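You operate a simulated robot arm through the tools that you are given. There is no shell and no other tool. Be economical: measure what you need, move in short steps, check, and stop when the job is done.

Carry out the task below with a simulated two-armed robot. There is one attempt and no reset: what you move stays moved.

TASK
Take the cap off the jar marked "brown" on the rack counter and lay it down there.

The check looks at the end state, three seconds after you hand in, the way a careful person would. Anything else that was tipped, shoved, dropped, spilled or broken makes it a failure. A push-on lid holds only when it is set on centred and level and pressed home; a screw cap is set on level and turned clockwise until tight.

THE ROBOT
Two 7-joint arms with two-finger parallel grippers on one trunk, on a base that drives. Base frame: it is fixed to the floor where the robot stands at the start and does not move with it; the origin is under the middle of the robot, x ahead of it, y to its left, z up. Lengths are in mm, angles in rad, forces in N, time in s.
The left shoulder is at the start at [50, 187, 1110], the right one opposite. With the tool pointing down near the work surface each hand reaches from about 100 to 660 mm from the robot's upright axis, wherever it stands, measured 20 degrees to its own side. Payload 3.43 kg a hand.
The tool frame of a hand sits at the grasp point between the pads (the TCP): z along the fingers, y along the line on which they close. The tips reach 30 mm beyond it. The gripper opens to 94 mm. The fingers are 28 mm wide and 10 mm thick; the gripper's body (50 by 96 mm) begins 55 mm behind the TCP.
Orientation is that of the tool frame in the base frame, as [roll, pitch, yaw] about the fixed x, y, z axes, in that order (R = Rz(yaw) Ry(pitch) Rx(roll)). With the fingers straight down and closing along the base's y, the tool's x points along the base's -x, its y along +y and its z along -z.

THE INTERFACE
- The arms move only by the tool send_rows. It takes "left_increments", "right_increments" or both (then of equal length, played together; a hand with none holds still); each is a list of rows, each a list of 7 numbers: the shift along the tool's x, y, z in mm, then the turn, a rotation vector about the tool's x, y, z in rad, then the opening, from 0 (shut) to 1 (fully open). In form: [[tx, ty, tz, ax, ay, az, fingers], ...]. A call has 1 to 20 rows; each row is the pose to reach, as a shift and turn from the pose commanded when the call began, along the tool's axes at that moment. Each row takes 0.2 s and may step no farther than 50 mm and 0.15 rad from the row before; otherwise, or with a gripper value out of range, the whole call is refused. Where a pose cannot be reached the arm comes as near as it can. A force on the tool above 40 N (or 10 N above the force at the start of the call, whichever is more), or a blocked arm, ends the call early, and 0.2 s more pass. Each finger travels about 153 mm/s and halts on what it meets, pressing with about 37 N; the grip force reading is that of the motor and also rises with nothing between the fingers. The clock runs only during rows and for 0.2 s after the last one: add rows that repeat a pose to give the fingers time. It gives the time, the measured TCP pose, the force on the tool (base axes), the opening and the grip force at its end, in the units of the frame above (readings bear some noise), with the torque about the TCP (base axes, N m) and any sound that the robot's microphone picked up.
- Cameras (640 x 400 px; columns grow to the right, rows downward): "scene" is now at [153.8, -2.4, 1263.9]; the picture's right is [0.00, -1.00, 0.00], its down [-0.63, -0.00, -0.78] and it looks along [0.78, 0.00, -0.63] (base axes); focal length 252 px, centre (320, 200). "left" rides on the left gripper at [76, -14, -103] in its tool frame; the picture's right is [0.18, 0.98, 0.00], its down [-0.75, 0.14, -0.64] and it looks along [-0.63, 0.12, 0.77] (tool axes); focal length 243 px, centre (320, 200). "right" rides on the right gripper at [76, 14, -102] in its tool frame; the picture's right is [-0.18, 0.98, 0.00], its down [-0.75, -0.14, -0.64] and it looks along [-0.63, -0.12, 0.77] (tool axes); focal length 243 px, centre (320, 200). There is no depth. A picture from a camera that has moved, and an enlarged one, comes with that camera's place and axes in the base frame and with its lens. The place of the scene camera against the robot may be out by one fixed shift of up to 18 mm in any direction.
- get_image(camera): a new picture of that camera. It takes no simulated time.
- slide_trunk(by): slides the trunk up (or, below 0, down) by that many mm; the arms and the scene camera ride with it, the base frame stays. It gives what a move gives, with no picture.
- drive_base(legs): drives the robot by 1 to 6 legs, each [ahead, left, turn to the left] in mm, mm and rad, along the robot's own axes; the way and the turn of a leg run together, so that a leg with both is an arc; at most 1500 mm and 3.142 rad a leg. The arms and the cameras ride along, it lands a little off, and it stops where it bumps. It gives what a move gives.
- turn_head(pan, tilt): turns the head with the scene camera to pan (to the left, within 1.396 rad either way) and tilt (down, from -0.506 to 1.204), counted from straight ahead of the robot. It gives what a move gives.
- close_up(camera, box): a new picture of the part [left, top, right, bottom] of that camera's present view, enlarged. It takes no simulated time.
- sign_off(): hands the job in; it is judged then, once.

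Work in short steps. Places have to be worked out from the pictures, the camera data and where the tool is seen: move nearer, look again, correct. Check each grasp and each placing, and mend what went wrong. You have 120 turns and 92 pictures in all, those below and enlarged ones among them. Open the grippers and draw the arms clear of the work before you hand the job in, unless the task says otherwise; then end with one line.

The tools are called after "Emit:" as name(argument=value, ...) on one line, values as JSON. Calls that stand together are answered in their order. send_rows: Moves the arms, as the interface text tells. Its arguments: {"type":"object","properties":{"left_increments":{"type":"array"},"right_increments":{"type":"array"}},"required":[]} The other tools are called the same way: slide_trunk (by) slides the trunk up or down; drive_base (legs) drives the base; turn_head (pan, tilt) turns the head that bears the scene camera; get_image (camera) takes a picture; close_up (camera, box) takes an enlarged picture of a part of a camera's view; sign_off () hands the job in.

At the start:

```text
time: 0.0
left_eef_pos: [257.7, 110.2, 1111.4]
left_ee_rot: [-3.14, 0.0, 3.141]
left_force: [0.8, -0.7, -0.2]
left_torque: [0.01, -0.02, 0.01]
left_width: 94.2
left_finger_force: 0.1
right_eef_pos: [317.9, -125.1, 1027.1]
right_ee_rot: [-3.142, -0.001, -3.141]
right_force: [0.1, 0.4, 0.0]
right_torque: [0.0, 0.03, -0.01]
right_width: 94.2
right_finger_force: 0.1
trunk travel left (down, up): [-325.0, 107.0]
robot x, y, heading: [-1.3, -2.1, -0.001]
head pan, tilt: [0.002, 0.679]
```

scene: 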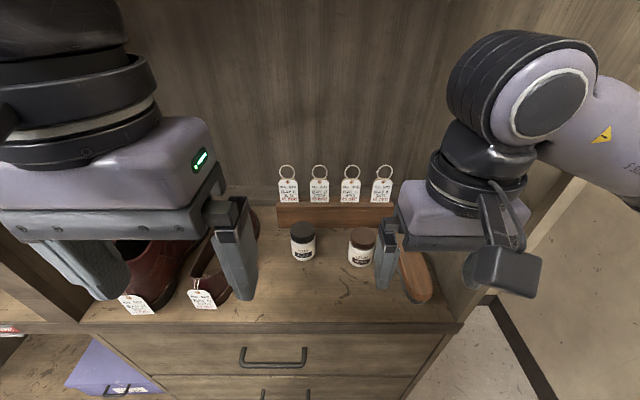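
right: 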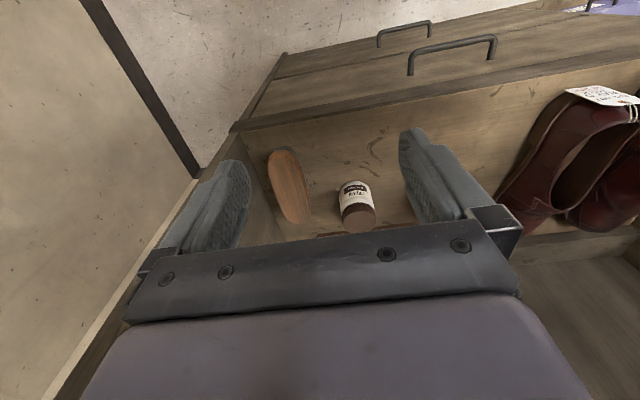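
left: 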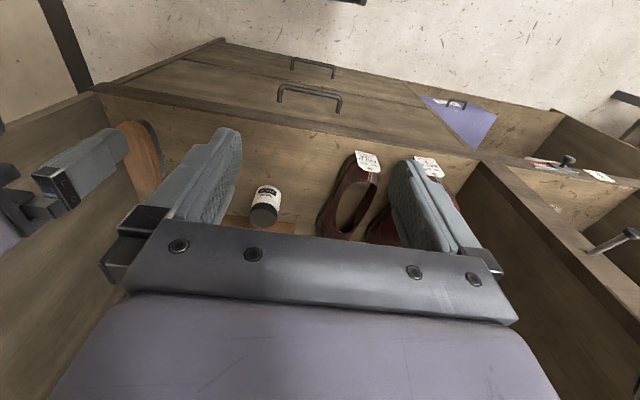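

I see two jars on the counter; I take close-ups to read their labels.

Emit:
close_up(camera="scene", box=[270, 200, 400, 281])

Emit:
close_up(camera="right", box=[310, 160, 406, 220])

```text
4.92 times, centred on (335, 240) of scene
camera zoom: at [153.8, -2.4, 1263.9], right [0.0, -1.0, 0.0], down [-0.63, 0.0, -0.78], along [0.78, 0.0, -0.63], focal length 1239 px, centre (246, 1)
```

zoom: 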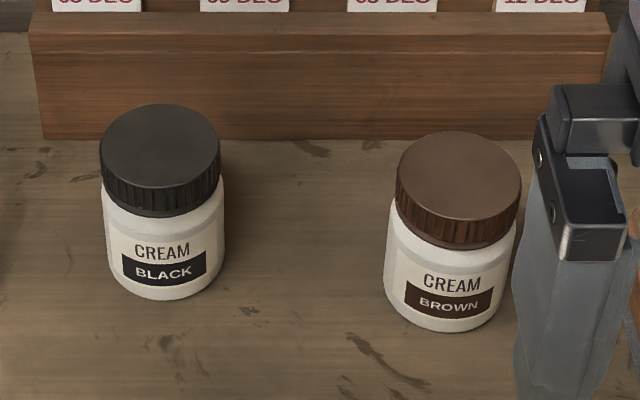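

```text
6.67 times, centred on (358, 190) of right
camera zoom: at [241.8, -109.7, 1130.1], right [0.18, 0.98, 0.0], down [0.75, -0.14, 0.64], along [0.63, -0.12, -0.77], focal length 1618 px, centre (67, 267)
```

zoom: 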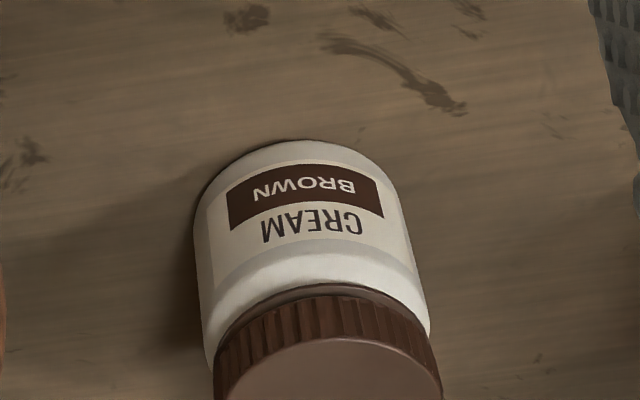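

The target is the right-hand jar, with its cap at about (541, -99, 837). It looks like a ribbed screw cap, so I'll need one hand to hold the jar. I check the surroundings, mainly the right side panel.

Emit:
turn_head(pan=-0.5, tilt=0.6)

Emit:
get_image(camera="scene")

```text
time: 0.9
left_eef_pos: [256.9, 109.9, 1111.9]
left_ee_rot: [-3.141, 0.0, 3.141]
left_force: [-0.9, 0.4, -1.0]
left_torque: [-0.02, 0.04, 0.01]
left_width: 94.2
left_finger_force: 0.1
right_eef_pos: [317.1, -123.5, 1028.3]
right_ee_rot: [3.141, 0.0, -3.141]
right_force: [0.5, -0.1, -0.1]
right_torque: [-0.04, 0.0, 0.02]
right_width: 94.1
right_finger_force: 0.1
trunk travel left (down, up): [-325.0, 107.0]
robot x, y, heading: [2.2, 0.4, 0.004]
head pan, tilt: [-0.499, 0.6]
```

```text
86 pictures are left
camera scene: at [145.6, -44.7, 1270.6], right [-0.48, -0.88, 0.0], down [-0.5, 0.27, -0.82], along [0.72, -0.39, -0.57], focal length 252 px, centre (320, 200)
```

scene: 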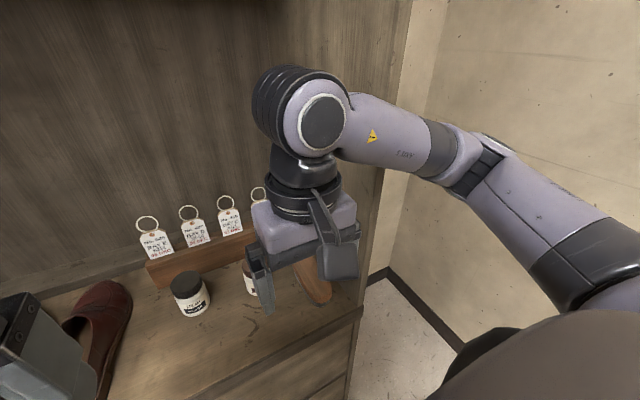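

The right side is open above the counter. I move the right hand over towards the jar, still high, for a closer look.

Emit:
send_rows(right_increments=[[-45, 6, 17, 0, 0, 0, 1], [-90, 12, 34, 0, 0, 0, 1], [-135, 18, 51, 0, 0, 0, 1], [-183, 24, 68, 0, 0, 0, 1], [-183, 24, 68, 0, 0, 0, 1]])

Emit:
get_image(camera="right")

Emit:
get_image(camera="scene")

```text
refused: row 4 steps farther than a row can; nothing moved
```

```text
85 pictures are left
camera right: at [241.8, -109.7, 1130.1], right [0.18, 0.98, 0.0], down [0.75, -0.14, 0.64], along [0.63, -0.12, -0.77], focal length 243 px, centre (320, 200)
```

right: 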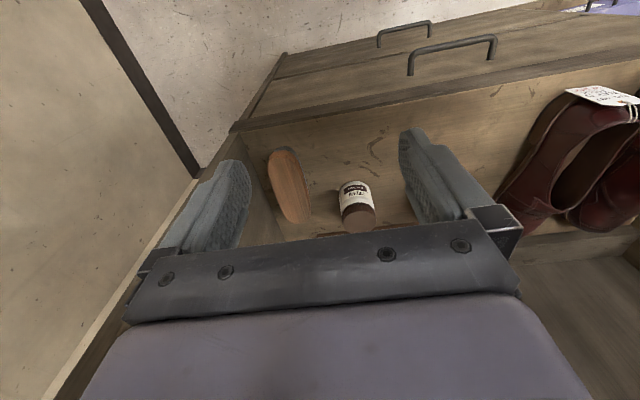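

```text
84 pictures are left
camera scene: at [145.6, -44.7, 1270.6], right [-0.48, -0.88, 0.0], down [-0.5, 0.27, -0.82], along [0.72, -0.39, -0.57], focal length 252 px, centre (320, 200)
```

scene: 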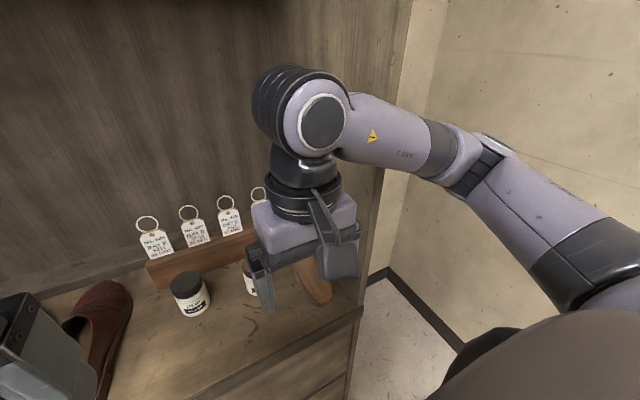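

The last step was a touch too long; I resend with smaller steps.

Emit:
send_rows(right_increments=[[-37, 5, 14, 0, 0, 0, 1], [-74, 10, 28, 0, 0, 0, 1], [-111, 15, 42, 0, 0, 0, 1], [-148, 20, 56, 0, 0, 0, 1], [-183, 24, 68, 0, 0, 0, 1], [-183, 24, 68, 0, 0, 0, 1]])

Emit:
get_image(camera="right")

Emit:
get_image(camera="scene")

```text
time: 2.5
left_eef_pos: [210.9, 108.5, 1118.6]
left_ee_rot: [-3.138, 0.035, 3.129]
left_force: [0.2, -0.2, -0.7]
left_torque: [-0.04, 0.0, -0.01]
left_width: 93.9
left_finger_force: 0.0
right_eef_pos: [451.2, -103.1, 981.4]
right_ee_rot: [3.14, 0.048, -3.13]
right_force: [0.4, 0.0, -0.9]
right_torque: [0.01, 0.04, -0.01]
right_width: 94.0
right_finger_force: 0.0
trunk travel left (down, up): [-325.0, 107.0]
robot x, y, heading: [-15.0, 4.1, -0.016]
head pan, tilt: [-0.499, 0.6]
stopped in row 6 (right hand): the arm was blocked; the commanded pose is now the measured one
```

```text
83 pictures are left
camera right: at [370.1, -88.3, 1079.5], right [0.17, 0.99, 0.01], down [0.72, -0.13, 0.68], along [0.67, -0.11, -0.73], focal length 243 px, centre (320, 200)
```

right: 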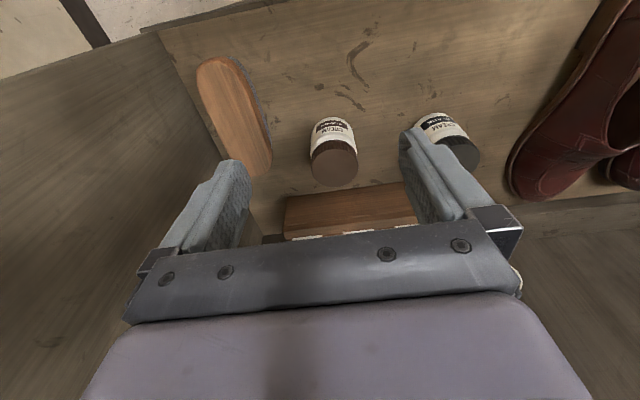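

```text
82 pictures are left
camera scene: at [91.5, -43.8, 1274.7], right [-0.49, -0.87, -0.01], down [-0.46, 0.28, -0.84], along [0.74, -0.41, -0.54], focal length 252 px, centre (320, 200)
```

scene: 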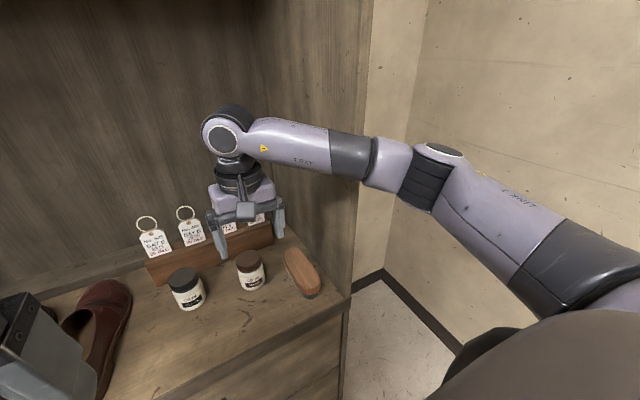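

The wrist is fine, but the forearm hit the front edge of the right side panel (about x 384, y -278). I back the right hand off. Then I'll move the base left and turn it slightly right so that the elbow stays clear.

Emit:
send_rows(right_increments=[[35, 0, -15, 0, 0, 0, 1], [70, 0, -30, 0, 0, 0, 1], [105, 0, -40, 0, 0, 0, 1], [140, 0, -50, 0, 0, 0, 1], [140, 0, -50, 0, 0, 0, 1]])

Emit:
turn_head(pan=0.8, tilt=0.6)

Emit:
get_image(camera="scene")

```text
time: 3.7
left_eef_pos: [244.9, 107.9, 1111.0]
left_ee_rot: [-3.14, 0.001, 3.137]
left_force: [0.1, -0.1, 0.7]
left_torque: [0.03, -0.03, -0.02]
left_width: 94.1
left_finger_force: 0.1
right_eef_pos: [344.9, -104.3, 1008.7]
right_ee_rot: [3.14, 0.004, -3.135]
right_force: [-0.3, 1.0, 1.0]
right_torque: [-0.01, 0.03, 0.02]
right_width: 94.0
right_finger_force: 0.1
trunk travel left (down, up): [-325.0, 107.0]
robot x, y, heading: [-13.1, -3.7, -0.004]
head pan, tilt: [-0.499, 0.6]
```

```text
time: 5.2
left_eef_pos: [242.7, 108.2, 1112.1]
left_ee_rot: [-3.138, 0.0, 3.135]
left_force: [-0.5, 0.0, 0.2]
left_torque: [-0.02, -0.01, 0.01]
left_width: 93.9
left_finger_force: 0.0
right_eef_pos: [343.8, -103.1, 1008.9]
right_ee_rot: [3.141, 0.003, -3.132]
right_force: [0.2, -0.3, -0.1]
right_torque: [0.03, 0.02, 0.05]
right_width: 93.7
right_finger_force: 0.1
trunk travel left (down, up): [-325.0, 107.0]
robot x, y, heading: [-11.1, -0.5, -0.009]
head pan, tilt: [0.799, 0.6]
```

```text
81 pictures are left
camera scene: at [115.7, 60.1, 1270.6], right [0.71, -0.7, 0.0], down [-0.4, -0.4, -0.83], along [0.58, 0.59, -0.56], focal length 252 px, centre (320, 200)
```

scene: 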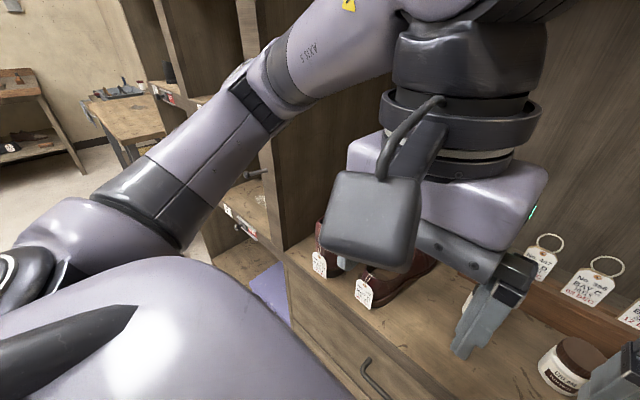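

The left elbow is near the left divider (about y 441), so I first back off, then shift left and turn right. Driving back in comes after I rearrange the arms.

Emit:
drive_base(legs=[[-160, 0, 0], [0, 150, 0], [0, 0, -0.3]])

Emit:
turn_head(pan=0.0, tilt=0.55)

Emit:
get_image(camera="scene")

```text
time: 9.2
left_eef_pos: [108.3, 181.9, 1111.3]
left_ee_rot: [-3.138, 0.001, 2.839]
left_force: [0.3, 0.1, 0.2]
left_torque: [0.02, -0.04, -0.02]
left_width: 93.7
left_finger_force: 0.0
right_eef_pos: [142.4, -49.6, 1007.9]
right_ee_rot: [3.141, 0.004, 2.856]
right_force: [0.6, -0.4, 0.4]
right_torque: [-0.01, 0.01, -0.01]
right_width: 93.8
right_finger_force: 0.0
trunk travel left (down, up): [-325.0, 107.0]
robot x, y, heading: [-171.7, 156.6, -0.308]
head pan, tilt: [0.799, 0.6]
```

```text
time: 10.3
left_eef_pos: [107.6, 181.2, 1111.2]
left_ee_rot: [-3.14, 0.002, 2.84]
left_force: [0.8, -0.3, 0.5]
left_torque: [0.01, 0.03, 0.01]
left_width: 94.1
left_finger_force: 0.1
right_eef_pos: [142.2, -48.9, 1008.0]
right_ee_rot: [-3.141, 0.003, 2.857]
right_force: [-0.6, -0.2, 0.0]
right_torque: [0.03, 0.02, 0.03]
right_width: 94.0
right_finger_force: 0.0
trunk travel left (down, up): [-325.0, 107.0]
robot x, y, heading: [-174.3, 151.0, -0.302]
head pan, tilt: [0.0, 0.55]
```

```text
80 pictures are left
camera scene: at [-19.7, 107.7, 1275.1], right [-0.3, -0.95, 0.0], down [-0.5, 0.16, -0.85], along [0.81, -0.25, -0.52], focal length 252 px, centre (320, 200)
```

scene: 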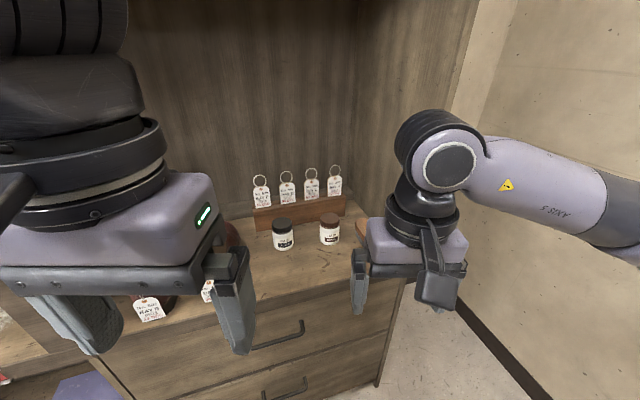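

Clear now. I move the right hand up and to the right as a parking place, while the left hand tilts 45° forward and advances, ready to grip the jar body from the front.

Emit:
send_rows(left_increments=[[-16, -10, 10, 0, -0.131, 0, 1], [-33, -20, 20, 0, -0.262, 0, 1], [-50, -30, 30, 0, -0.393, 0, 1], [-66, -40, 40, 0, -0.524, 0, 1], [-83, -50, 50, 0, -0.654, 0, 1], [-100, -60, 60, 0, -0.785, 0, 1], [-100, -60, 60, 0, -0.785, 0, 1]], right_increments=[[0, -20, -12, 0, 0, 0, 1], [0, -40, -24, 0, 0, 0, 1], [0, -60, -36, 0, 0, 0, 1], [0, -80, -48, 0, 0, 0, 1], [0, -100, -60, 0, 0, 0, 1], [0, -100, -60, 0, 0, 0, 1], [0, -100, -60, 0, 0, 0, 1]])

Emit:
get_image(camera="scene")

Emit:
get_image(camera="left")

```text
time: 11.9
left_eef_pos: [185.3, 94.5, 1051.8]
left_ee_rot: [-3.139, 0.788, 2.841]
left_force: [0.1, -1.4, -0.1]
left_torque: [0.0, 0.0, 0.02]
left_width: 94.0
left_finger_force: 0.1
right_eef_pos: [115.1, -145.3, 1067.6]
right_ee_rot: [3.141, 0.003, 2.856]
right_force: [0.2, 0.0, -0.3]
right_torque: [0.0, 0.03, 0.02]
right_width: 93.8
right_finger_force: 0.1
trunk travel left (down, up): [-325.0, 107.0]
robot x, y, heading: [-171.7, 155.0, -0.299]
head pan, tilt: [0.0, 0.55]
```

```text
79 pictures are left
camera scene: at [-19.7, 107.6, 1275.2], right [-0.3, -0.95, 0.0], down [-0.5, 0.16, -0.85], along [0.81, -0.25, -0.52], focal length 252 px, centre (320, 200)
```

scene: 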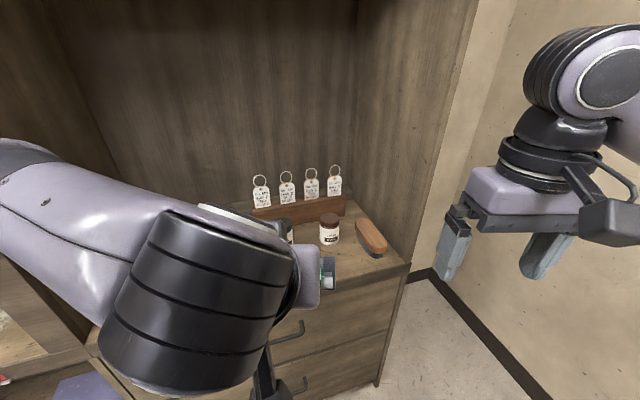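

```text
78 pictures are left
camera left: at [59.6, 118.3, 1070.2], right [0.17, 0.98, -0.13], down [0.12, 0.11, 0.99], along [0.98, -0.18, -0.1], focal length 243 px, centre (320, 200)
```

left: 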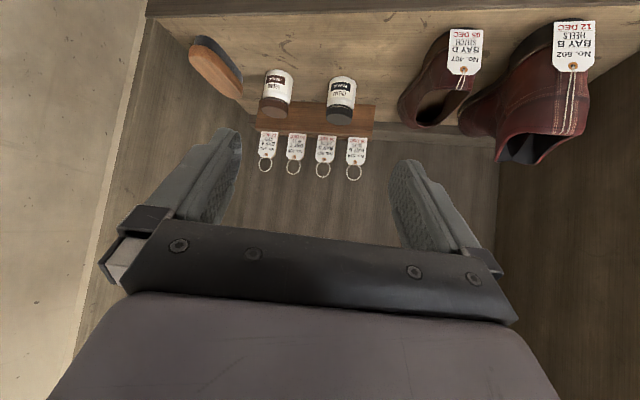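

Both arms are where I want them. I drive in, about 175 ahead and 49 left in robot axes, to bring the jar within reach.

Emit:
drive_base(legs=[[175, 49, 0]])

Emit:
get_image(camera="scene")

Emit:
get_image(camera="left")

```text
time: 13.4
left_eef_pos: [367.1, 88.5, 1051.9]
left_ee_rot: [-3.14, 0.783, 2.841]
left_force: [-0.2, 0.1, -0.1]
left_torque: [0.01, -0.04, 0.02]
left_width: 94.0
left_finger_force: 0.0
right_eef_pos: [297.7, -149.8, 1067.7]
right_ee_rot: [3.142, 0.004, 2.856]
right_force: [-0.8, 0.1, -0.9]
right_torque: [-0.01, 0.0, 0.0]
right_width: 94.1
right_finger_force: 0.0
trunk travel left (down, up): [-325.0, 107.0]
robot x, y, heading: [9.2, 144.7, -0.298]
head pan, tilt: [0.0, 0.55]
```

```text
77 pictures are left
camera scene: at [163.1, 102.9, 1275.0], right [-0.3, -0.95, 0.0], down [-0.5, 0.16, -0.85], along [0.81, -0.25, -0.52], focal length 252 px, centre (320, 200)
```

scene: 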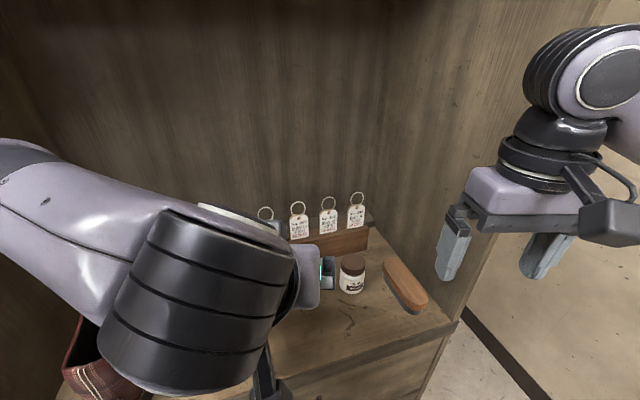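

```text
76 pictures are left
camera left: at [242.3, 113.7, 1070.3], right [0.17, 0.98, -0.13], down [0.12, 0.11, 0.99], along [0.98, -0.18, -0.1], focal length 243 px, centre (320, 200)
```

left: 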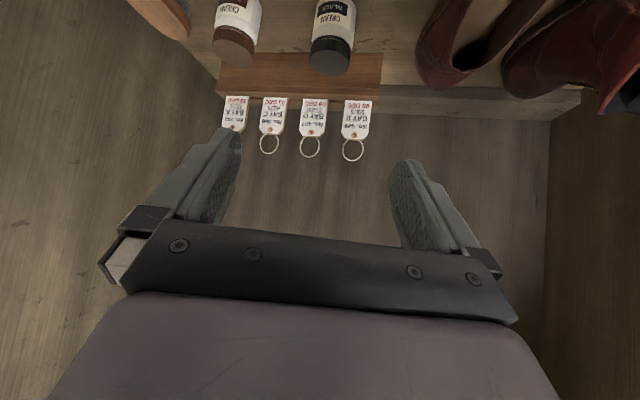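

Rough fix: the cap top is at about (541, -98, 833). I draw the right hand farther aside and bring the left hand to a pre-grip point up and back from the jar, with the opening slightly reduced.

Emit:
send_rows(right_increments=[[15, -25, -20, 0, 0, 0, 1], [30, -50, -40, 0, 0, 0, 1], [45, -75, -60, 0, 0, 0, 1], [60, -100, -80, 0, 0, 0, 1], [60, -100, -80, 0, 0, 0, 1]])

Emit:
send_rows(left_increments=[[6, -18, 34, 0, 0, 0, 0.9], [12, -36, 67, 0, 0, 0, 0.9], [17, -54, 101, 0, 0, 0, 0.9], [23, -72, 134, 0, 0, 0, 0.9], [29, -90, 168, 0, 0, 0, 0.9], [35, -108, 201, 0, 0, 0, 0.9], [40, -127, 235, 0, 0, 0, 0.9], [40, -127, 235, 0, 0, 0, 0.9]])

Emit:
get_image(camera="left")

Emit:
get_image(camera="scene")

```text
time: 14.6
left_eef_pos: [367.6, 89.6, 1050.5]
left_ee_rot: [-3.142, 0.786, 2.841]
left_force: [0.7, -0.8, 0.0]
left_torque: [0.02, 0.01, 0.0]
left_width: 94.2
left_finger_force: 0.0
right_eef_pos: [210.9, -229.7, 1150.1]
right_ee_rot: [3.139, 0.003, 2.857]
right_force: [-0.2, -0.2, 0.3]
right_torque: [0.0, -0.01, 0.03]
right_width: 94.1
right_finger_force: 0.0
trunk travel left (down, up): [-325.0, 107.0]
robot x, y, heading: [13.0, 149.4, -0.303]
head pan, tilt: [0.0, 0.55]
```

```text
time: 16.4
left_eef_pos: [460.5, -73.5, 855.7]
left_ee_rot: [-3.14, 0.786, 2.84]
left_force: [0.4, -0.4, 0.4]
left_torque: [0.02, -0.01, -0.02]
left_width: 84.5
left_finger_force: 0.0
right_eef_pos: [212.0, -229.0, 1149.2]
right_ee_rot: [-3.141, 0.004, 2.856]
right_force: [0.3, -0.5, -0.1]
right_torque: [-0.02, 0.0, 0.01]
right_width: 94.0
right_finger_force: 0.0
trunk travel left (down, up): [-325.0, 107.0]
robot x, y, heading: [14.1, 148.3, -0.299]
head pan, tilt: [0.0, 0.55]
```

```text
75 pictures are left
camera left: at [335.3, -48.1, 875.2], right [0.17, 0.98, -0.13], down [0.12, 0.11, 0.99], along [0.98, -0.18, -0.1], focal length 243 px, centre (320, 200)
```

left: 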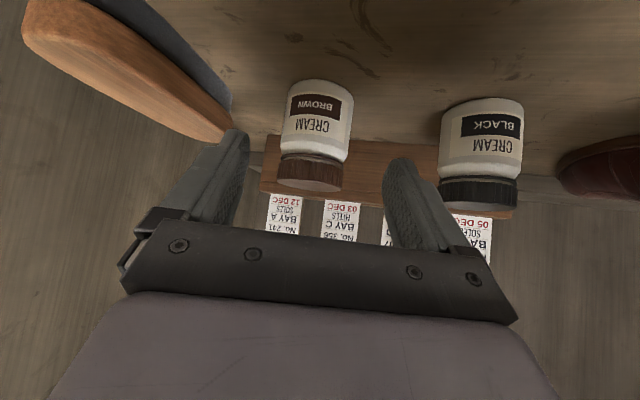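

```text
74 pictures are left
camera scene: at [162.5, 103.0, 1275.2], right [-0.3, -0.95, 0.0], down [-0.5, 0.16, -0.85], along [0.81, -0.25, -0.52], focal length 252 px, centre (320, 200)
```

scene: 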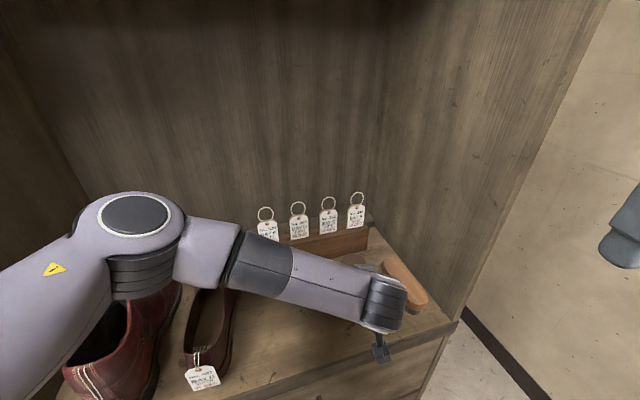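

Good view of the jar between the fingers. I zoom in for accurate measurement.

Emit:
close_up(camera="left", box=[240, 70, 400, 210])

```text
2.86 times, centred on (320, 140) of left
camera zoom: at [335.3, -48.1, 875.2], right [0.17, 0.98, -0.13], down [0.12, 0.11, 0.99], along [0.98, -0.18, -0.1], focal length 693 px, centre (320, 371)
```

zoom: 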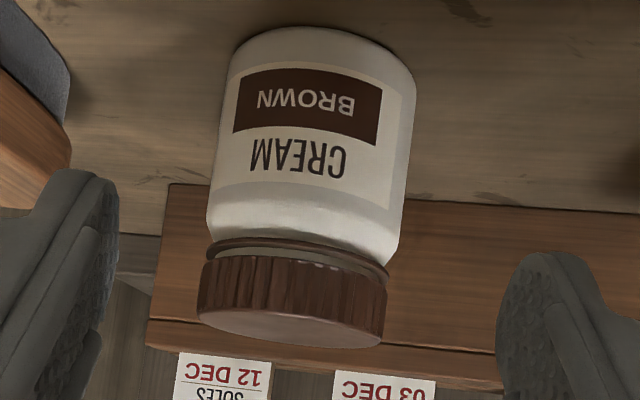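

The jar axis is at about (538, -97), the counter at 760, the cap from about 824 to 842, and the jar is well centred between the fingers. I advance along the fingers most of the way and check.

Emit:
send_rows(left_increments=[[-1, 0.5, 20, 0, 0, 0, 0.9], [-2, 0.5, 40, 0, 0, 0, 0.9], [-3, 0.5, 58, 0, 0, 0, 0.9], [-3, 0.5, 58, 0, 0, 0, 0.9]])

Emit:
get_image(camera="left")

```text
time: 17.4
left_eef_pos: [500.0, -84.2, 817.8]
left_ee_rot: [-3.14, 0.784, 2.842]
left_force: [1.2, -0.2, 0.2]
left_torque: [-0.04, 0.0, -0.02]
left_width: 84.6
left_finger_force: 0.0
right_eef_pos: [212.8, -229.4, 1149.5]
right_ee_rot: [3.141, 0.002, 2.857]
right_force: [-0.1, -0.4, 0.3]
right_torque: [-0.01, 0.01, 0.02]
right_width: 94.0
right_finger_force: 0.0
trunk travel left (down, up): [-325.0, 107.0]
robot x, y, heading: [8.7, 150.0, -0.299]
head pan, tilt: [0.0, 0.55]
```

```text
72 pictures are left
camera left: at [376.6, -61.0, 836.8], right [0.17, 0.98, -0.13], down [0.12, 0.11, 0.99], along [0.98, -0.18, -0.1], focal length 243 px, centre (320, 200)
```

left: 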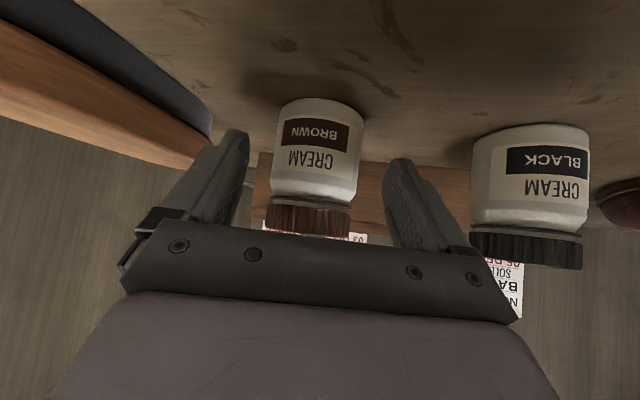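

Still centred. I advance the last 27 mm and look before closing.

Emit:
send_rows(left_increments=[[-1, -0.6, 14, 0, 0, 0, 0.9], [-1.7, -1.2, 27, 0, 0, 0, 0.9], [-1.7, -1.2, 27, 0, 0, 0, 0.75], [-1.7, -1.2, 27, 0, 0, 0, 0.7]])

Emit:
get_image(camera="left")

```text
time: 18.4
left_eef_pos: [520.4, -92.4, 800.2]
left_ee_rot: [-3.138, 0.784, 2.841]
left_force: [-0.1, -0.3, 0.7]
left_torque: [0.03, 0.0, 0.05]
left_width: 66.1
left_finger_force: 0.0
right_eef_pos: [211.4, -228.7, 1150.3]
right_ee_rot: [3.141, 0.004, 2.856]
right_force: [-0.7, 0.4, -0.7]
right_torque: [0.03, 0.0, 0.02]
right_width: 93.9
right_finger_force: 0.2
trunk travel left (down, up): [-325.0, 107.0]
robot x, y, heading: [12.5, 148.7, -0.298]
head pan, tilt: [0.0, 0.55]
```

```text
71 pictures are left
camera left: at [395.5, -67.7, 819.3], right [0.17, 0.98, -0.13], down [0.12, 0.11, 0.99], along [0.98, -0.18, -0.1], focal length 243 px, centre (320, 200)
```

left: 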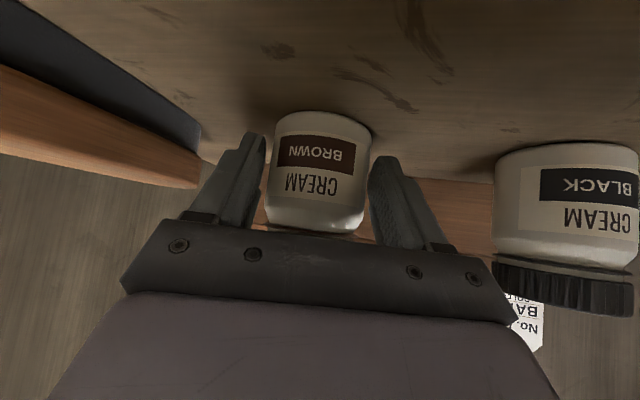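

Centred, 66 mm open. I close gently on the jar body.

Emit:
send_rows(left_increments=[[0, 0, 0, 0, 0, 0, 0.64], [0, 0, 0, 0, 0, 0, 0.6], [0, 0, 0, 0, 0, 0, 0.56], [0, 0, 0, 0, 0, 0, 0.5], [0, 0, 0, 0, 0, 0, 0.3], [0, 0, 0, 0, 0, 0, 0.3]])

Emit:
get_image(camera="left")

```text
time: 19.8
left_eef_pos: [519.9, -92.1, 799.8]
left_ee_rot: [-3.139, 0.786, 2.841]
left_force: [-0.6, -0.9, 0.3]
left_torque: [0.01, -0.04, -0.02]
left_width: 57.7
left_finger_force: 37.0
right_eef_pos: [211.5, -228.3, 1148.8]
right_ee_rot: [-3.141, 0.004, 2.856]
right_force: [-0.6, -0.2, 0.1]
right_torque: [0.0, 0.05, -0.02]
right_width: 94.2
right_finger_force: 0.0
trunk travel left (down, up): [-325.0, 107.0]
robot x, y, heading: [11.9, 144.5, -0.304]
head pan, tilt: [0.0, 0.55]
```

```text
70 pictures are left
camera left: at [395.4, -67.7, 819.3], right [0.17, 0.98, -0.13], down [0.12, 0.11, 0.99], along [0.98, -0.18, -0.1], focal length 243 px, centre (320, 200)
```

left: 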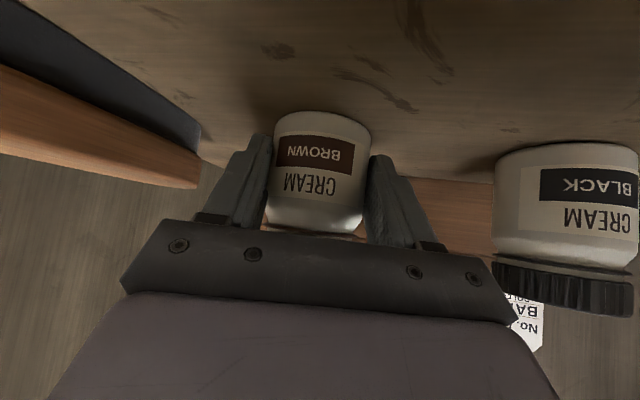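

The jar is held (57.7 mm wide). But at 45° the left gripper body leaves too little room for the right fingers to turn around the cap. I reopen and re-grip flatter (about 35°), set back about 7 mm.

Emit:
send_rows(left_increments=[[0, 0, 0, 0, 0, 0, 0.72], [0, 0, 0, 0, 0, 0, 0.76], [1.7, 0, -3.2, 0, -0.088, 0, 0.76], [3.4, 0, -6.5, 0, -0.175, 0, 0.76], [3.4, 0, -6.5, 0, -0.175, 0, 0.76]])

Emit:
get_image(camera="left")

```text
time: 21.0
left_eef_pos: [514.3, -89.9, 802.6]
left_ee_rot: [-3.139, 0.962, 2.844]
left_force: [-0.4, -0.5, 0.5]
left_torque: [-0.03, -0.02, -0.02]
left_width: 71.4
left_finger_force: 0.1
right_eef_pos: [212.0, -229.2, 1149.7]
right_ee_rot: [3.141, 0.004, 2.857]
right_force: [0.5, -0.3, -0.4]
right_torque: [0.0, 0.0, -0.04]
right_width: 94.1
right_finger_force: 0.1
trunk travel left (down, up): [-325.0, 107.0]
robot x, y, heading: [15.0, 151.3, -0.3]
head pan, tilt: [0.0, 0.55]
```

```text
69 pictures are left
camera left: at [388.1, -65.8, 799.1], right [0.19, 0.97, -0.15], down [-0.05, 0.16, 0.99], along [0.98, -0.18, 0.08], focal length 243 px, centre (320, 200)
```

left: 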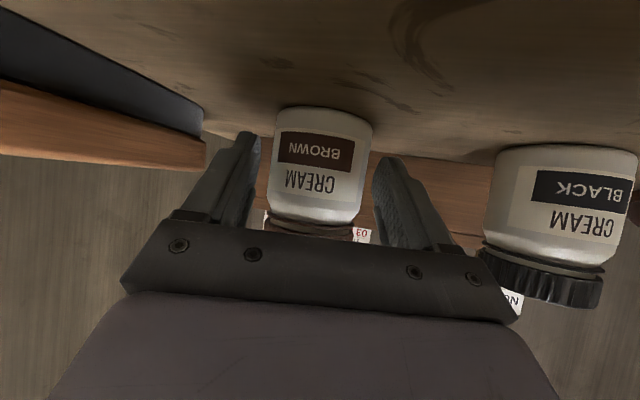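

The jar still stands between the fingers. I close again.

Emit:
send_rows(left_increments=[[0, 0, 0, 0, 0, 0, 0.68], [0, 0, 0, 0, 0, 0, 0.63], [0, 0, 0, 0, 0, 0, 0.58], [0, 0, 0, 0, 0, 0, 0.5], [0, 0, 0, 0, 0, 0, 0.3], [0, 0, 0, 0, 0, 0, 0.3]])

Emit:
get_image(camera="left")

```text
time: 22.4
left_eef_pos: [515.1, -90.8, 801.4]
left_ee_rot: [-3.141, 0.96, 2.841]
left_force: [-0.1, 0.6, 0.8]
left_torque: [0.0, -0.05, 0.0]
left_width: 57.3
left_finger_force: 37.1
right_eef_pos: [211.2, -228.1, 1149.7]
right_ee_rot: [3.141, 0.003, 2.857]
right_force: [-0.5, 0.1, -0.2]
right_torque: [0.01, 0.0, 0.0]
right_width: 94.1
right_finger_force: 0.1
trunk travel left (down, up): [-325.0, 107.0]
robot x, y, heading: [10.2, 150.9, -0.301]
head pan, tilt: [0.0, 0.55]
```

```text
68 pictures are left
camera left: at [388.0, -65.8, 799.2], right [0.19, 0.97, -0.15], down [-0.05, 0.16, 0.99], along [0.98, -0.18, 0.08], focal length 243 px, centre (320, 200)
```

left: 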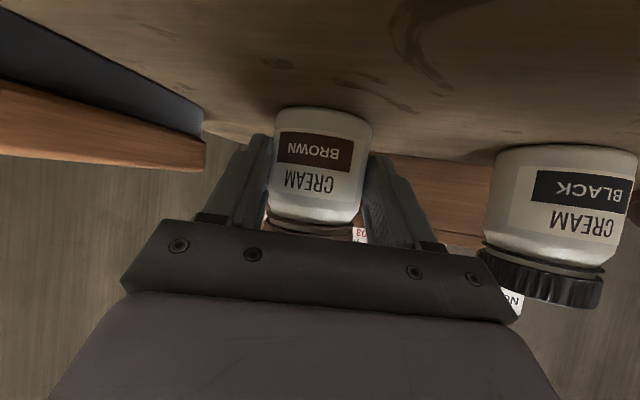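

The jar is firmly held without visible shift. I now bring the right hand high above the jar while yawing it so that its camera keeps away from the left wrist.

Emit:
send_rows(right_increments=[[-30.6, 24.2, 6.7, 0, 0, -0.1, 1], [-61.3, 48.3, 13, 0, 0, -0.2, 1], [-91.9, 72.5, 20, 0, 0, -0.3, 1], [-122.5, 96.7, 27, 0, 0, -0.4, 1], [-153.2, 120.8, 33, 0, 0, -0.5, 1], [-183.8, 145, 40, 0, 0, -0.6, 1], [-214.4, 169.2, 47, 0, 0, -0.7, 1], [-245, 193.3, 53, 0, 0, -0.8, 1], [-275.7, 217.5, 60, 0, 0, -0.9, 1], [-275.7, 217.5, 60, 0, 0, -0.9, 1]])

Emit:
get_image(camera="right")

Emit:
get_image(camera="scene")

```text
time: 24.6
left_eef_pos: [514.1, -91.7, 801.8]
left_ee_rot: [3.141, 0.961, 2.842]
left_force: [0.3, 1.0, 0.0]
left_torque: [0.0, 0.05, 0.03]
left_width: 57.2
left_finger_force: 36.7
right_eef_pos: [460.4, -92.1, 1092.1]
right_ee_rot: [-3.139, 0.004, -2.588]
right_force: [-0.4, -0.2, -0.8]
right_torque: [0.02, -0.02, 0.02]
right_width: 93.7
right_finger_force: 0.0
right hand out of reach, approached as far as the arm can: row 8, 9, 10
trunk travel left (down, up): [-325.0, 107.0]
robot x, y, heading: [11.3, 149.9, -0.303]
head pan, tilt: [0.0, 0.55]
```

```text
67 pictures are left
camera right: at [387.0, -120.0, 1193.6], right [-0.36, 0.93, 0.0], down [0.71, 0.28, 0.65], along [0.6, 0.23, -0.76], focal length 243 px, centre (320, 200)
```

right: 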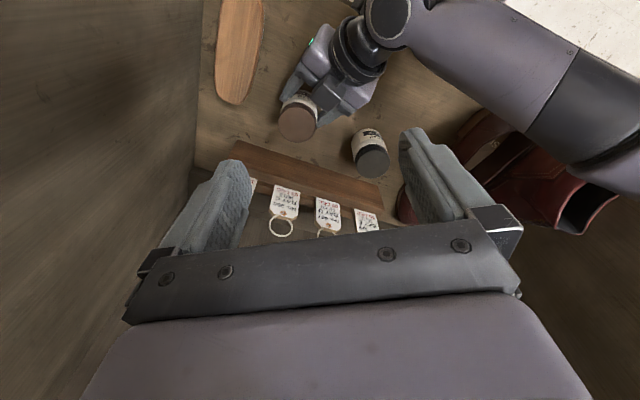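

```text
66 pictures are left
camera scene: at [162.3, 102.5, 1275.2], right [-0.3, -0.95, 0.0], down [-0.5, 0.16, -0.85], along [0.81, -0.25, -0.52], focal length 252 px, centre (320, 200)
```

scene: 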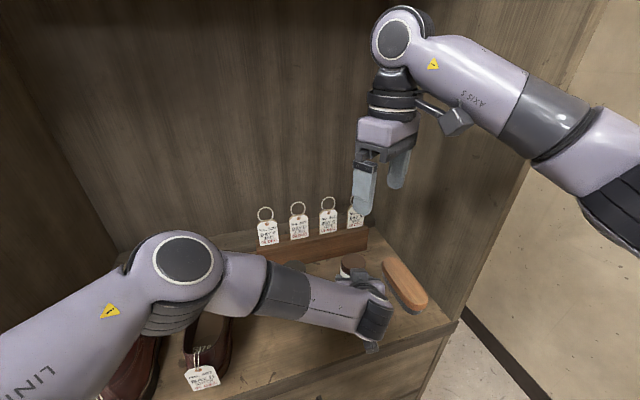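

At this height the reach falls short. I lower the hand first and then move forward over the cap.

Emit:
send_rows(right_increments=[[0, 0, 40, 0, 0, 0, 1], [0, 0, 80, 0, 0, 0, 1], [-16, -11, 100, 0, 0, 0, 1], [-32, -23, 110, 0, 0, 0, 1], [-48, -34, 120, 0, 0, 0, 1], [-63.4, -45.7, 132, 0, 0, 0, 1], [-63.4, -45.7, 132, 0, 0, 0, 1]])

Emit:
get_image(camera="right")

Emit:
get_image(camera="scene")

```text
time: 26.2
left_eef_pos: [514.6, -89.5, 802.8]
left_ee_rot: [3.141, 0.96, 2.842]
left_force: [-0.3, 0.0, 0.2]
left_torque: [0.02, -0.02, -0.02]
left_width: 57.2
left_finger_force: 37.0
right_eef_pos: [474.2, -88.3, 973.9]
right_ee_rot: [-3.136, 0.005, -2.589]
right_force: [0.9, -0.5, 0.1]
right_torque: [0.02, 0.04, 0.02]
right_width: 94.2
right_finger_force: 0.1
right hand out of reach, approached as far as the arm can: row 3, 4, 5, 6, 7
trunk travel left (down, up): [-325.0, 107.0]
robot x, y, heading: [11.2, 146.7, -0.303]
head pan, tilt: [0.0, 0.55]
```

```text
65 pictures are left
camera right: at [401.7, -115.7, 1074.7], right [-0.36, 0.93, 0.0], down [0.71, 0.28, 0.65], along [0.6, 0.23, -0.76], focal length 243 px, centre (320, 200)
```

right: 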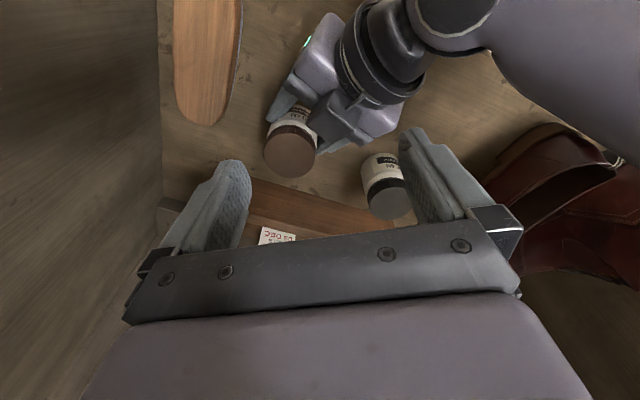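

```text
64 pictures are left
camera scene: at [162.5, 102.9, 1275.2], right [-0.3, -0.95, 0.0], down [-0.5, 0.16, -0.85], along [0.81, -0.25, -0.52], focal length 252 px, centre (320, 200)
```

scene: 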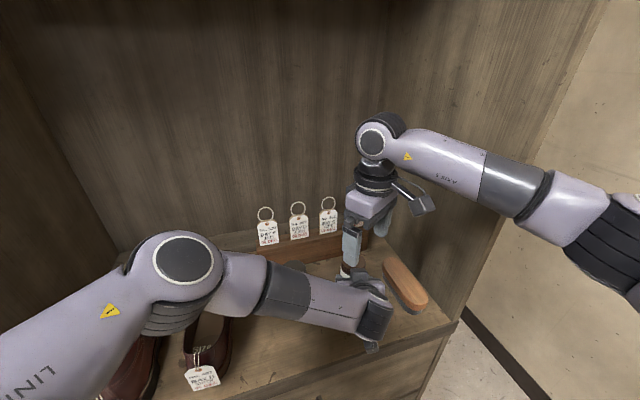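

The right hand stops at x 474 although the arm isn't straight, so the yaw may be limiting it. I test by turning the yaw back by 0.5 and pushing forward at this safe height.

Emit:
send_rows(right_increments=[[0, 0, 0, 0, 0, 0.12, 1], [0, 0, 0, 0, 0, 0.25, 1], [0, 0, 0, 0, 0, 0.37, 1], [0, 0, 0, 0, 0, 0.5, 1], [-25, -17, 0, 0, 0, 0.5, 1], [-50, -35, 0, 0, 0, 0.5, 1], [-50, -35, 0, 0, 0, 0.5, 1]])

```text
time: 27.8
left_eef_pos: [514.1, -90.6, 801.5]
left_ee_rot: [-3.14, 0.96, 2.841]
left_force: [-0.4, -0.6, -0.8]
left_torque: [0.03, 0.0, -0.04]
left_width: 57.4
left_finger_force: 37.1
right_eef_pos: [539.3, -91.8, 971.0]
right_ee_rot: [-3.14, 0.008, -3.086]
right_force: [-0.3, 0.6, 0.8]
right_torque: [0.01, 0.0, -0.01]
right_width: 93.8
right_finger_force: 0.0
trunk travel left (down, up): [-325.0, 107.0]
robot x, y, heading: [11.8, 151.1, -0.299]
head pan, tilt: [0.0, 0.55]
```

Confirmed: the yaw was the limit, and the hand is now over the jar. I turn it the other way so its camera points to the left-back, clear of the left wrist. That leaves room for counter-clockwise strokes.

Emit:
send_rows(right_increments=[[0, 0, 0, 0, 0, 0.14, 1], [0, 0, 0, 0, 0, 0.28, 1], [0, 0, 0, 0, 0, 0.42, 1], [0, 0, 0, 0, 0, 0.56, 1], [0, 0, 0, 0, 0, 0.7, 1], [0, 0, 0, 0, 0, 0.84, 1], [0, 0, 0, 0, 0, 0.98, 1], [0, 0, 0, 0, 0, 1.12, 1], [0, 0, 0, 0, 0, 1.26, 1], [0, 0, 0, 0, 0, 1.4, 1], [0, 0, 0, 0, 0, 1.54, 1], [0, 0, 0, 0, 0, 1.68, 1], [0, 0, 0, 0, 0, 1.82, 1], [0, 0, 0, 0, 0, 1.96, 1], [0, 0, 0, 0, 0, 2.1, 1], [0, 0, 0, 0, 0, 2.1, 1]])

Emit:
get_image(camera="right")

Emit:
get_image(camera="scene")

```text
time: 31.2
left_eef_pos: [514.8, -90.6, 801.8]
left_ee_rot: [-3.141, 0.959, 2.841]
left_force: [0.9, 0.4, 0.1]
left_torque: [0.04, -0.05, 0.0]
left_width: 57.3
left_finger_force: 37.3
right_eef_pos: [539.2, -91.2, 972.3]
right_ee_rot: [3.137, -0.003, 1.093]
right_force: [0.2, -0.2, 0.8]
right_torque: [-0.03, -0.02, -0.01]
right_width: 94.0
right_finger_force: 0.1
trunk travel left (down, up): [-325.0, 107.0]
robot x, y, heading: [13.0, 147.2, -0.303]
head pan, tilt: [0.0, 0.55]
```

```text
63 pictures are left
camera right: at [586.4, -29.5, 1073.4], right [0.79, -0.62, 0.01], down [-0.48, -0.6, 0.64], along [-0.39, -0.51, -0.77], focal length 243 px, centre (320, 200)
```

right: 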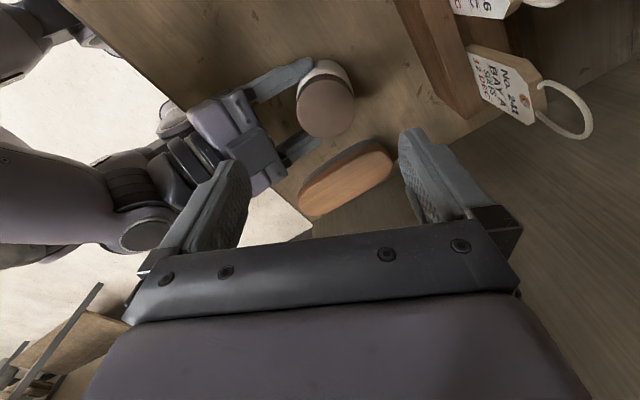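

```text
62 pictures are left
camera scene: at [162.6, 102.9, 1275.1], right [-0.3, -0.95, 0.0], down [-0.5, 0.16, -0.85], along [0.81, -0.25, -0.52], focal length 252 px, centre (320, 200)
```

scene: 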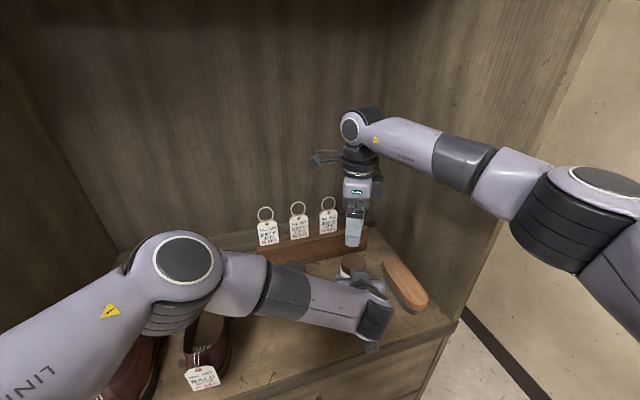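

Good: the yaw has ample range, and I see the cap from above. I zoom in for its exact centre.

Emit:
close_up(camera="right", box=[246, 40, 406, 140])

```text
4.00 times, centred on (326, 90) of right
camera zoom: at [586.4, -29.5, 1073.4], right [0.79, -0.62, 0.01], down [-0.48, -0.6, 0.64], along [-0.39, -0.51, -0.77], focal length 970 px, centre (296, 640)
```

zoom: 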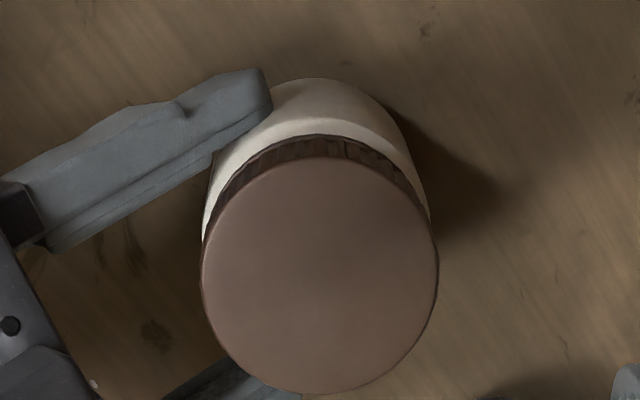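

The cap centre is at (541.5, -98.3), top about 842. I align, narrow the opening to about 71 mm and descend most of the way.

Emit:
send_rows(right_increments=[[-2.6, 2.6, 20, 0, 0, 0, 0.85], [-5.2, 5.3, 45, 0, 0, 0, 0.76], [-5.2, 5.3, 70, 0, 0, 0, 0.76], [-5.2, 5.3, 80, 0, 0, 0, 0.76], [-5.2, 5.3, 80, 0, 0, 0, 0.76]])

Emit:
get_image(camera="right")

Emit:
get_image(camera="left")

```text
time: 32.4
left_eef_pos: [513.4, -90.8, 802.6]
left_ee_rot: [-3.14, 0.96, 2.841]
left_force: [-0.9, 0.5, 1.5]
left_torque: [0.04, 0.0, 0.01]
left_width: 57.4
left_finger_force: 36.6
right_eef_pos: [543.4, -99.4, 891.9]
right_ee_rot: [3.134, -0.002, 1.094]
right_force: [0.0, -0.3, 0.1]
right_torque: [0.01, 0.03, -0.01]
right_width: 71.5
right_finger_force: 0.0
trunk travel left (down, up): [-325.0, 107.0]
robot x, y, heading: [12.6, 149.3, -0.298]
head pan, tilt: [0.0, 0.55]
```

```text
60 pictures are left
camera right: at [589.7, -37.7, 993.6], right [0.79, -0.61, 0.01], down [-0.47, -0.6, 0.64], along [-0.39, -0.51, -0.77], focal length 243 px, centre (320, 200)
```

right: 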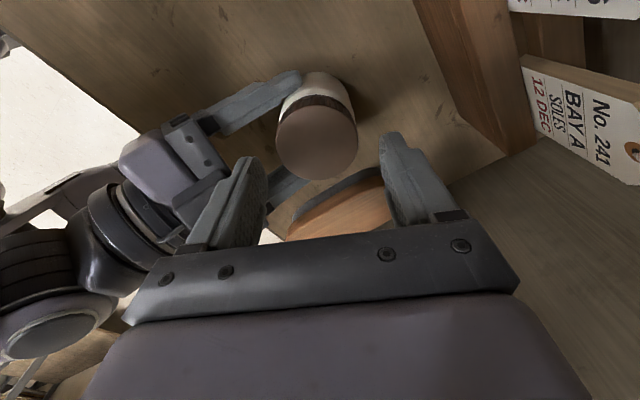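

```text
59 pictures are left
camera left: at [387.9, -65.9, 799.2], right [0.19, 0.97, -0.15], down [-0.05, 0.16, 0.99], along [0.98, -0.18, 0.08], focal length 243 px, centre (320, 200)
```

left: 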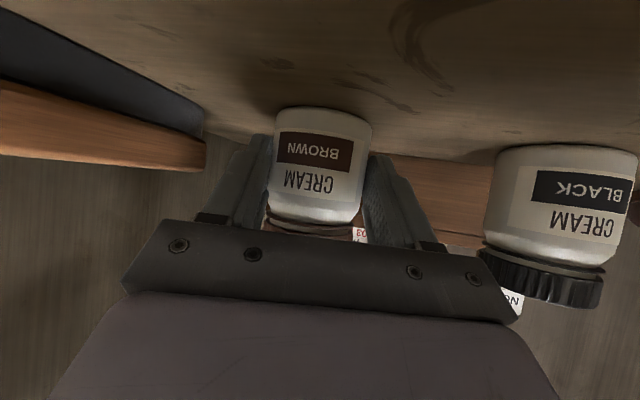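

The cap is centred to within 1–2 mm. I descend the remaining 34 mm to put the tips just above the cap's lower rim.

Emit:
send_rows(right_increments=[[0, 0, 12, 0, 0, 0, 0.76], [0, 0, 24, 0, 0, 0, 0.76], [0, 0, 34, 0, 0, 0, 0.76], [0, 0, 34, 0, 0, 0, 0.76]])

Emit:
get_image(camera="right")

Emit:
close_up(camera="scene", box=[300, 180, 460, 280])

```text
time: 33.4
left_eef_pos: [514.4, -91.4, 802.7]
left_ee_rot: [-3.14, 0.96, 2.841]
left_force: [-0.5, -0.1, 1.1]
left_torque: [-0.02, 0.0, 0.01]
left_width: 57.1
left_finger_force: 37.0
right_eef_pos: [543.4, -98.0, 857.2]
right_ee_rot: [3.138, -0.003, 1.094]
right_force: [-0.3, -0.8, 0.4]
right_torque: [0.05, -0.03, 0.05]
right_width: 71.3
right_finger_force: 0.0
trunk travel left (down, up): [-325.0, 107.0]
robot x, y, heading: [11.8, 149.4, -0.3]
head pan, tilt: [0.0, 0.55]
```

```text
58 pictures are left
camera right: at [590.5, -36.7, 959.1], right [0.79, -0.61, 0.01], down [-0.47, -0.6, 0.64], along [-0.39, -0.51, -0.77], focal length 243 px, centre (320, 200)
```

right: 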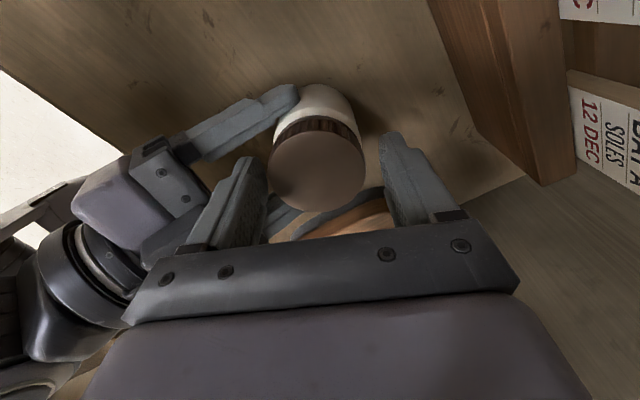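

```text
4.00 times, centred on (380, 230) of scene
camera zoom: at [162.5, 102.8, 1275.2], right [-0.3, -0.95, 0.0], down [-0.5, 0.16, -0.85], along [0.81, -0.25, -0.52], focal length 1006 px, centre (80, 80)
```

zoom: 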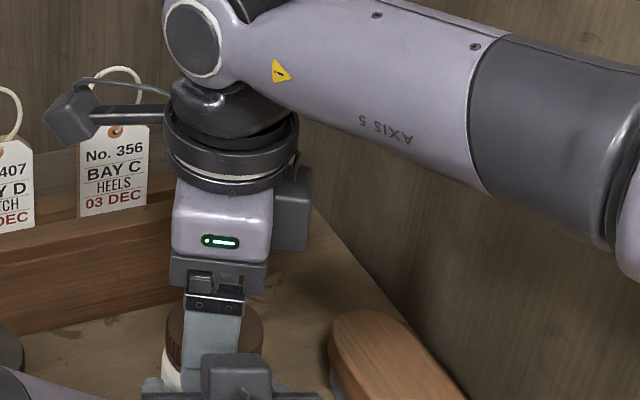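

The fingers straddle the cap with nothing touching. I close on it gradually.

Emit:
send_rows(right_increments=[[0, 0, 0, 0, 0, 0, 0.7], [0, 0, 0, 0, 0, 0, 0.65], [0, 0, 0, 0, 0, 0, 0.6], [0, 0, 0, 0, 0, 0, 0.5], [0, 0, 0, 0, 0, 0, 0.3], [0, 0, 0, 0, 0, 0, 0.3]])

Emit:
get_image(camera="right")

```text
time: 34.8
left_eef_pos: [515.9, -90.5, 803.1]
left_ee_rot: [-3.14, 0.961, 2.842]
left_force: [14.9, -7.5, -3.6]
left_torque: [0.23, 0.58, -0.1]
left_width: 57.2
left_finger_force: 36.9
right_eef_pos: [542.6, -97.6, 855.7]
right_ee_rot: [3.14, -0.001, 1.096]
right_force: [-14.6, 7.5, 3.5]
right_torque: [0.26, 0.42, -0.07]
right_width: 54.8
right_finger_force: 36.9
trunk travel left (down, up): [-325.0, 107.0]
robot x, y, heading: [12.4, 150.1, -0.299]
head pan, tilt: [0.0, 0.55]
```

```text
56 pictures are left
camera right: at [590.1, -35.7, 959.0], right [0.79, -0.61, 0.0], down [-0.47, -0.61, 0.64], along [-0.39, -0.51, -0.77], focal length 243 px, centre (320, 200)
```

right: 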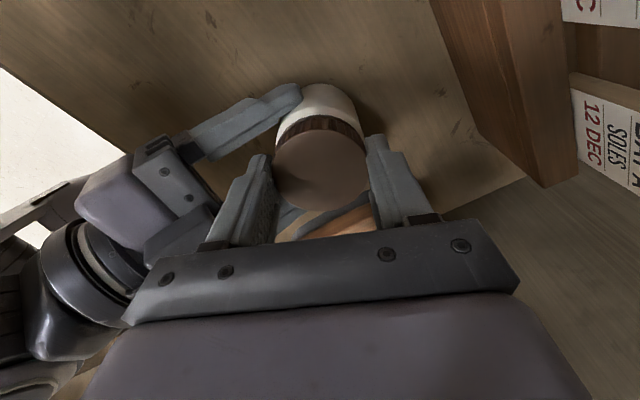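

Cap gripped (54.8 mm) with about 16 N of side load, so the right hand is slightly off. I relax it by shifting -1.5 mm along its closing axis.

Emit:
send_rows(right_increments=[[0, -1.5, 0, 0, 0, 0, 0.3], [0, -1.5, 0, 0, 0, 0, 0.3]])

```text
time: 35.4
left_eef_pos: [514.2, -90.7, 801.9]
left_ee_rot: [-3.139, 0.959, 2.841]
left_force: [9.3, -5.1, -0.8]
left_torque: [0.0, -0.1, -0.1]
left_width: 57.1
left_finger_force: 37.0
right_eef_pos: [542.5, -97.4, 857.3]
right_ee_rot: [3.136, -0.002, 1.095]
right_force: [-9.0, 6.1, 1.1]
right_torque: [0.29, 0.65, 0.0]
right_width: 54.3
right_finger_force: 37.1
trunk travel left (down, up): [-325.0, 107.0]
robot x, y, heading: [11.1, 150.7, -0.295]
head pan, tilt: [0.0, 0.55]
```

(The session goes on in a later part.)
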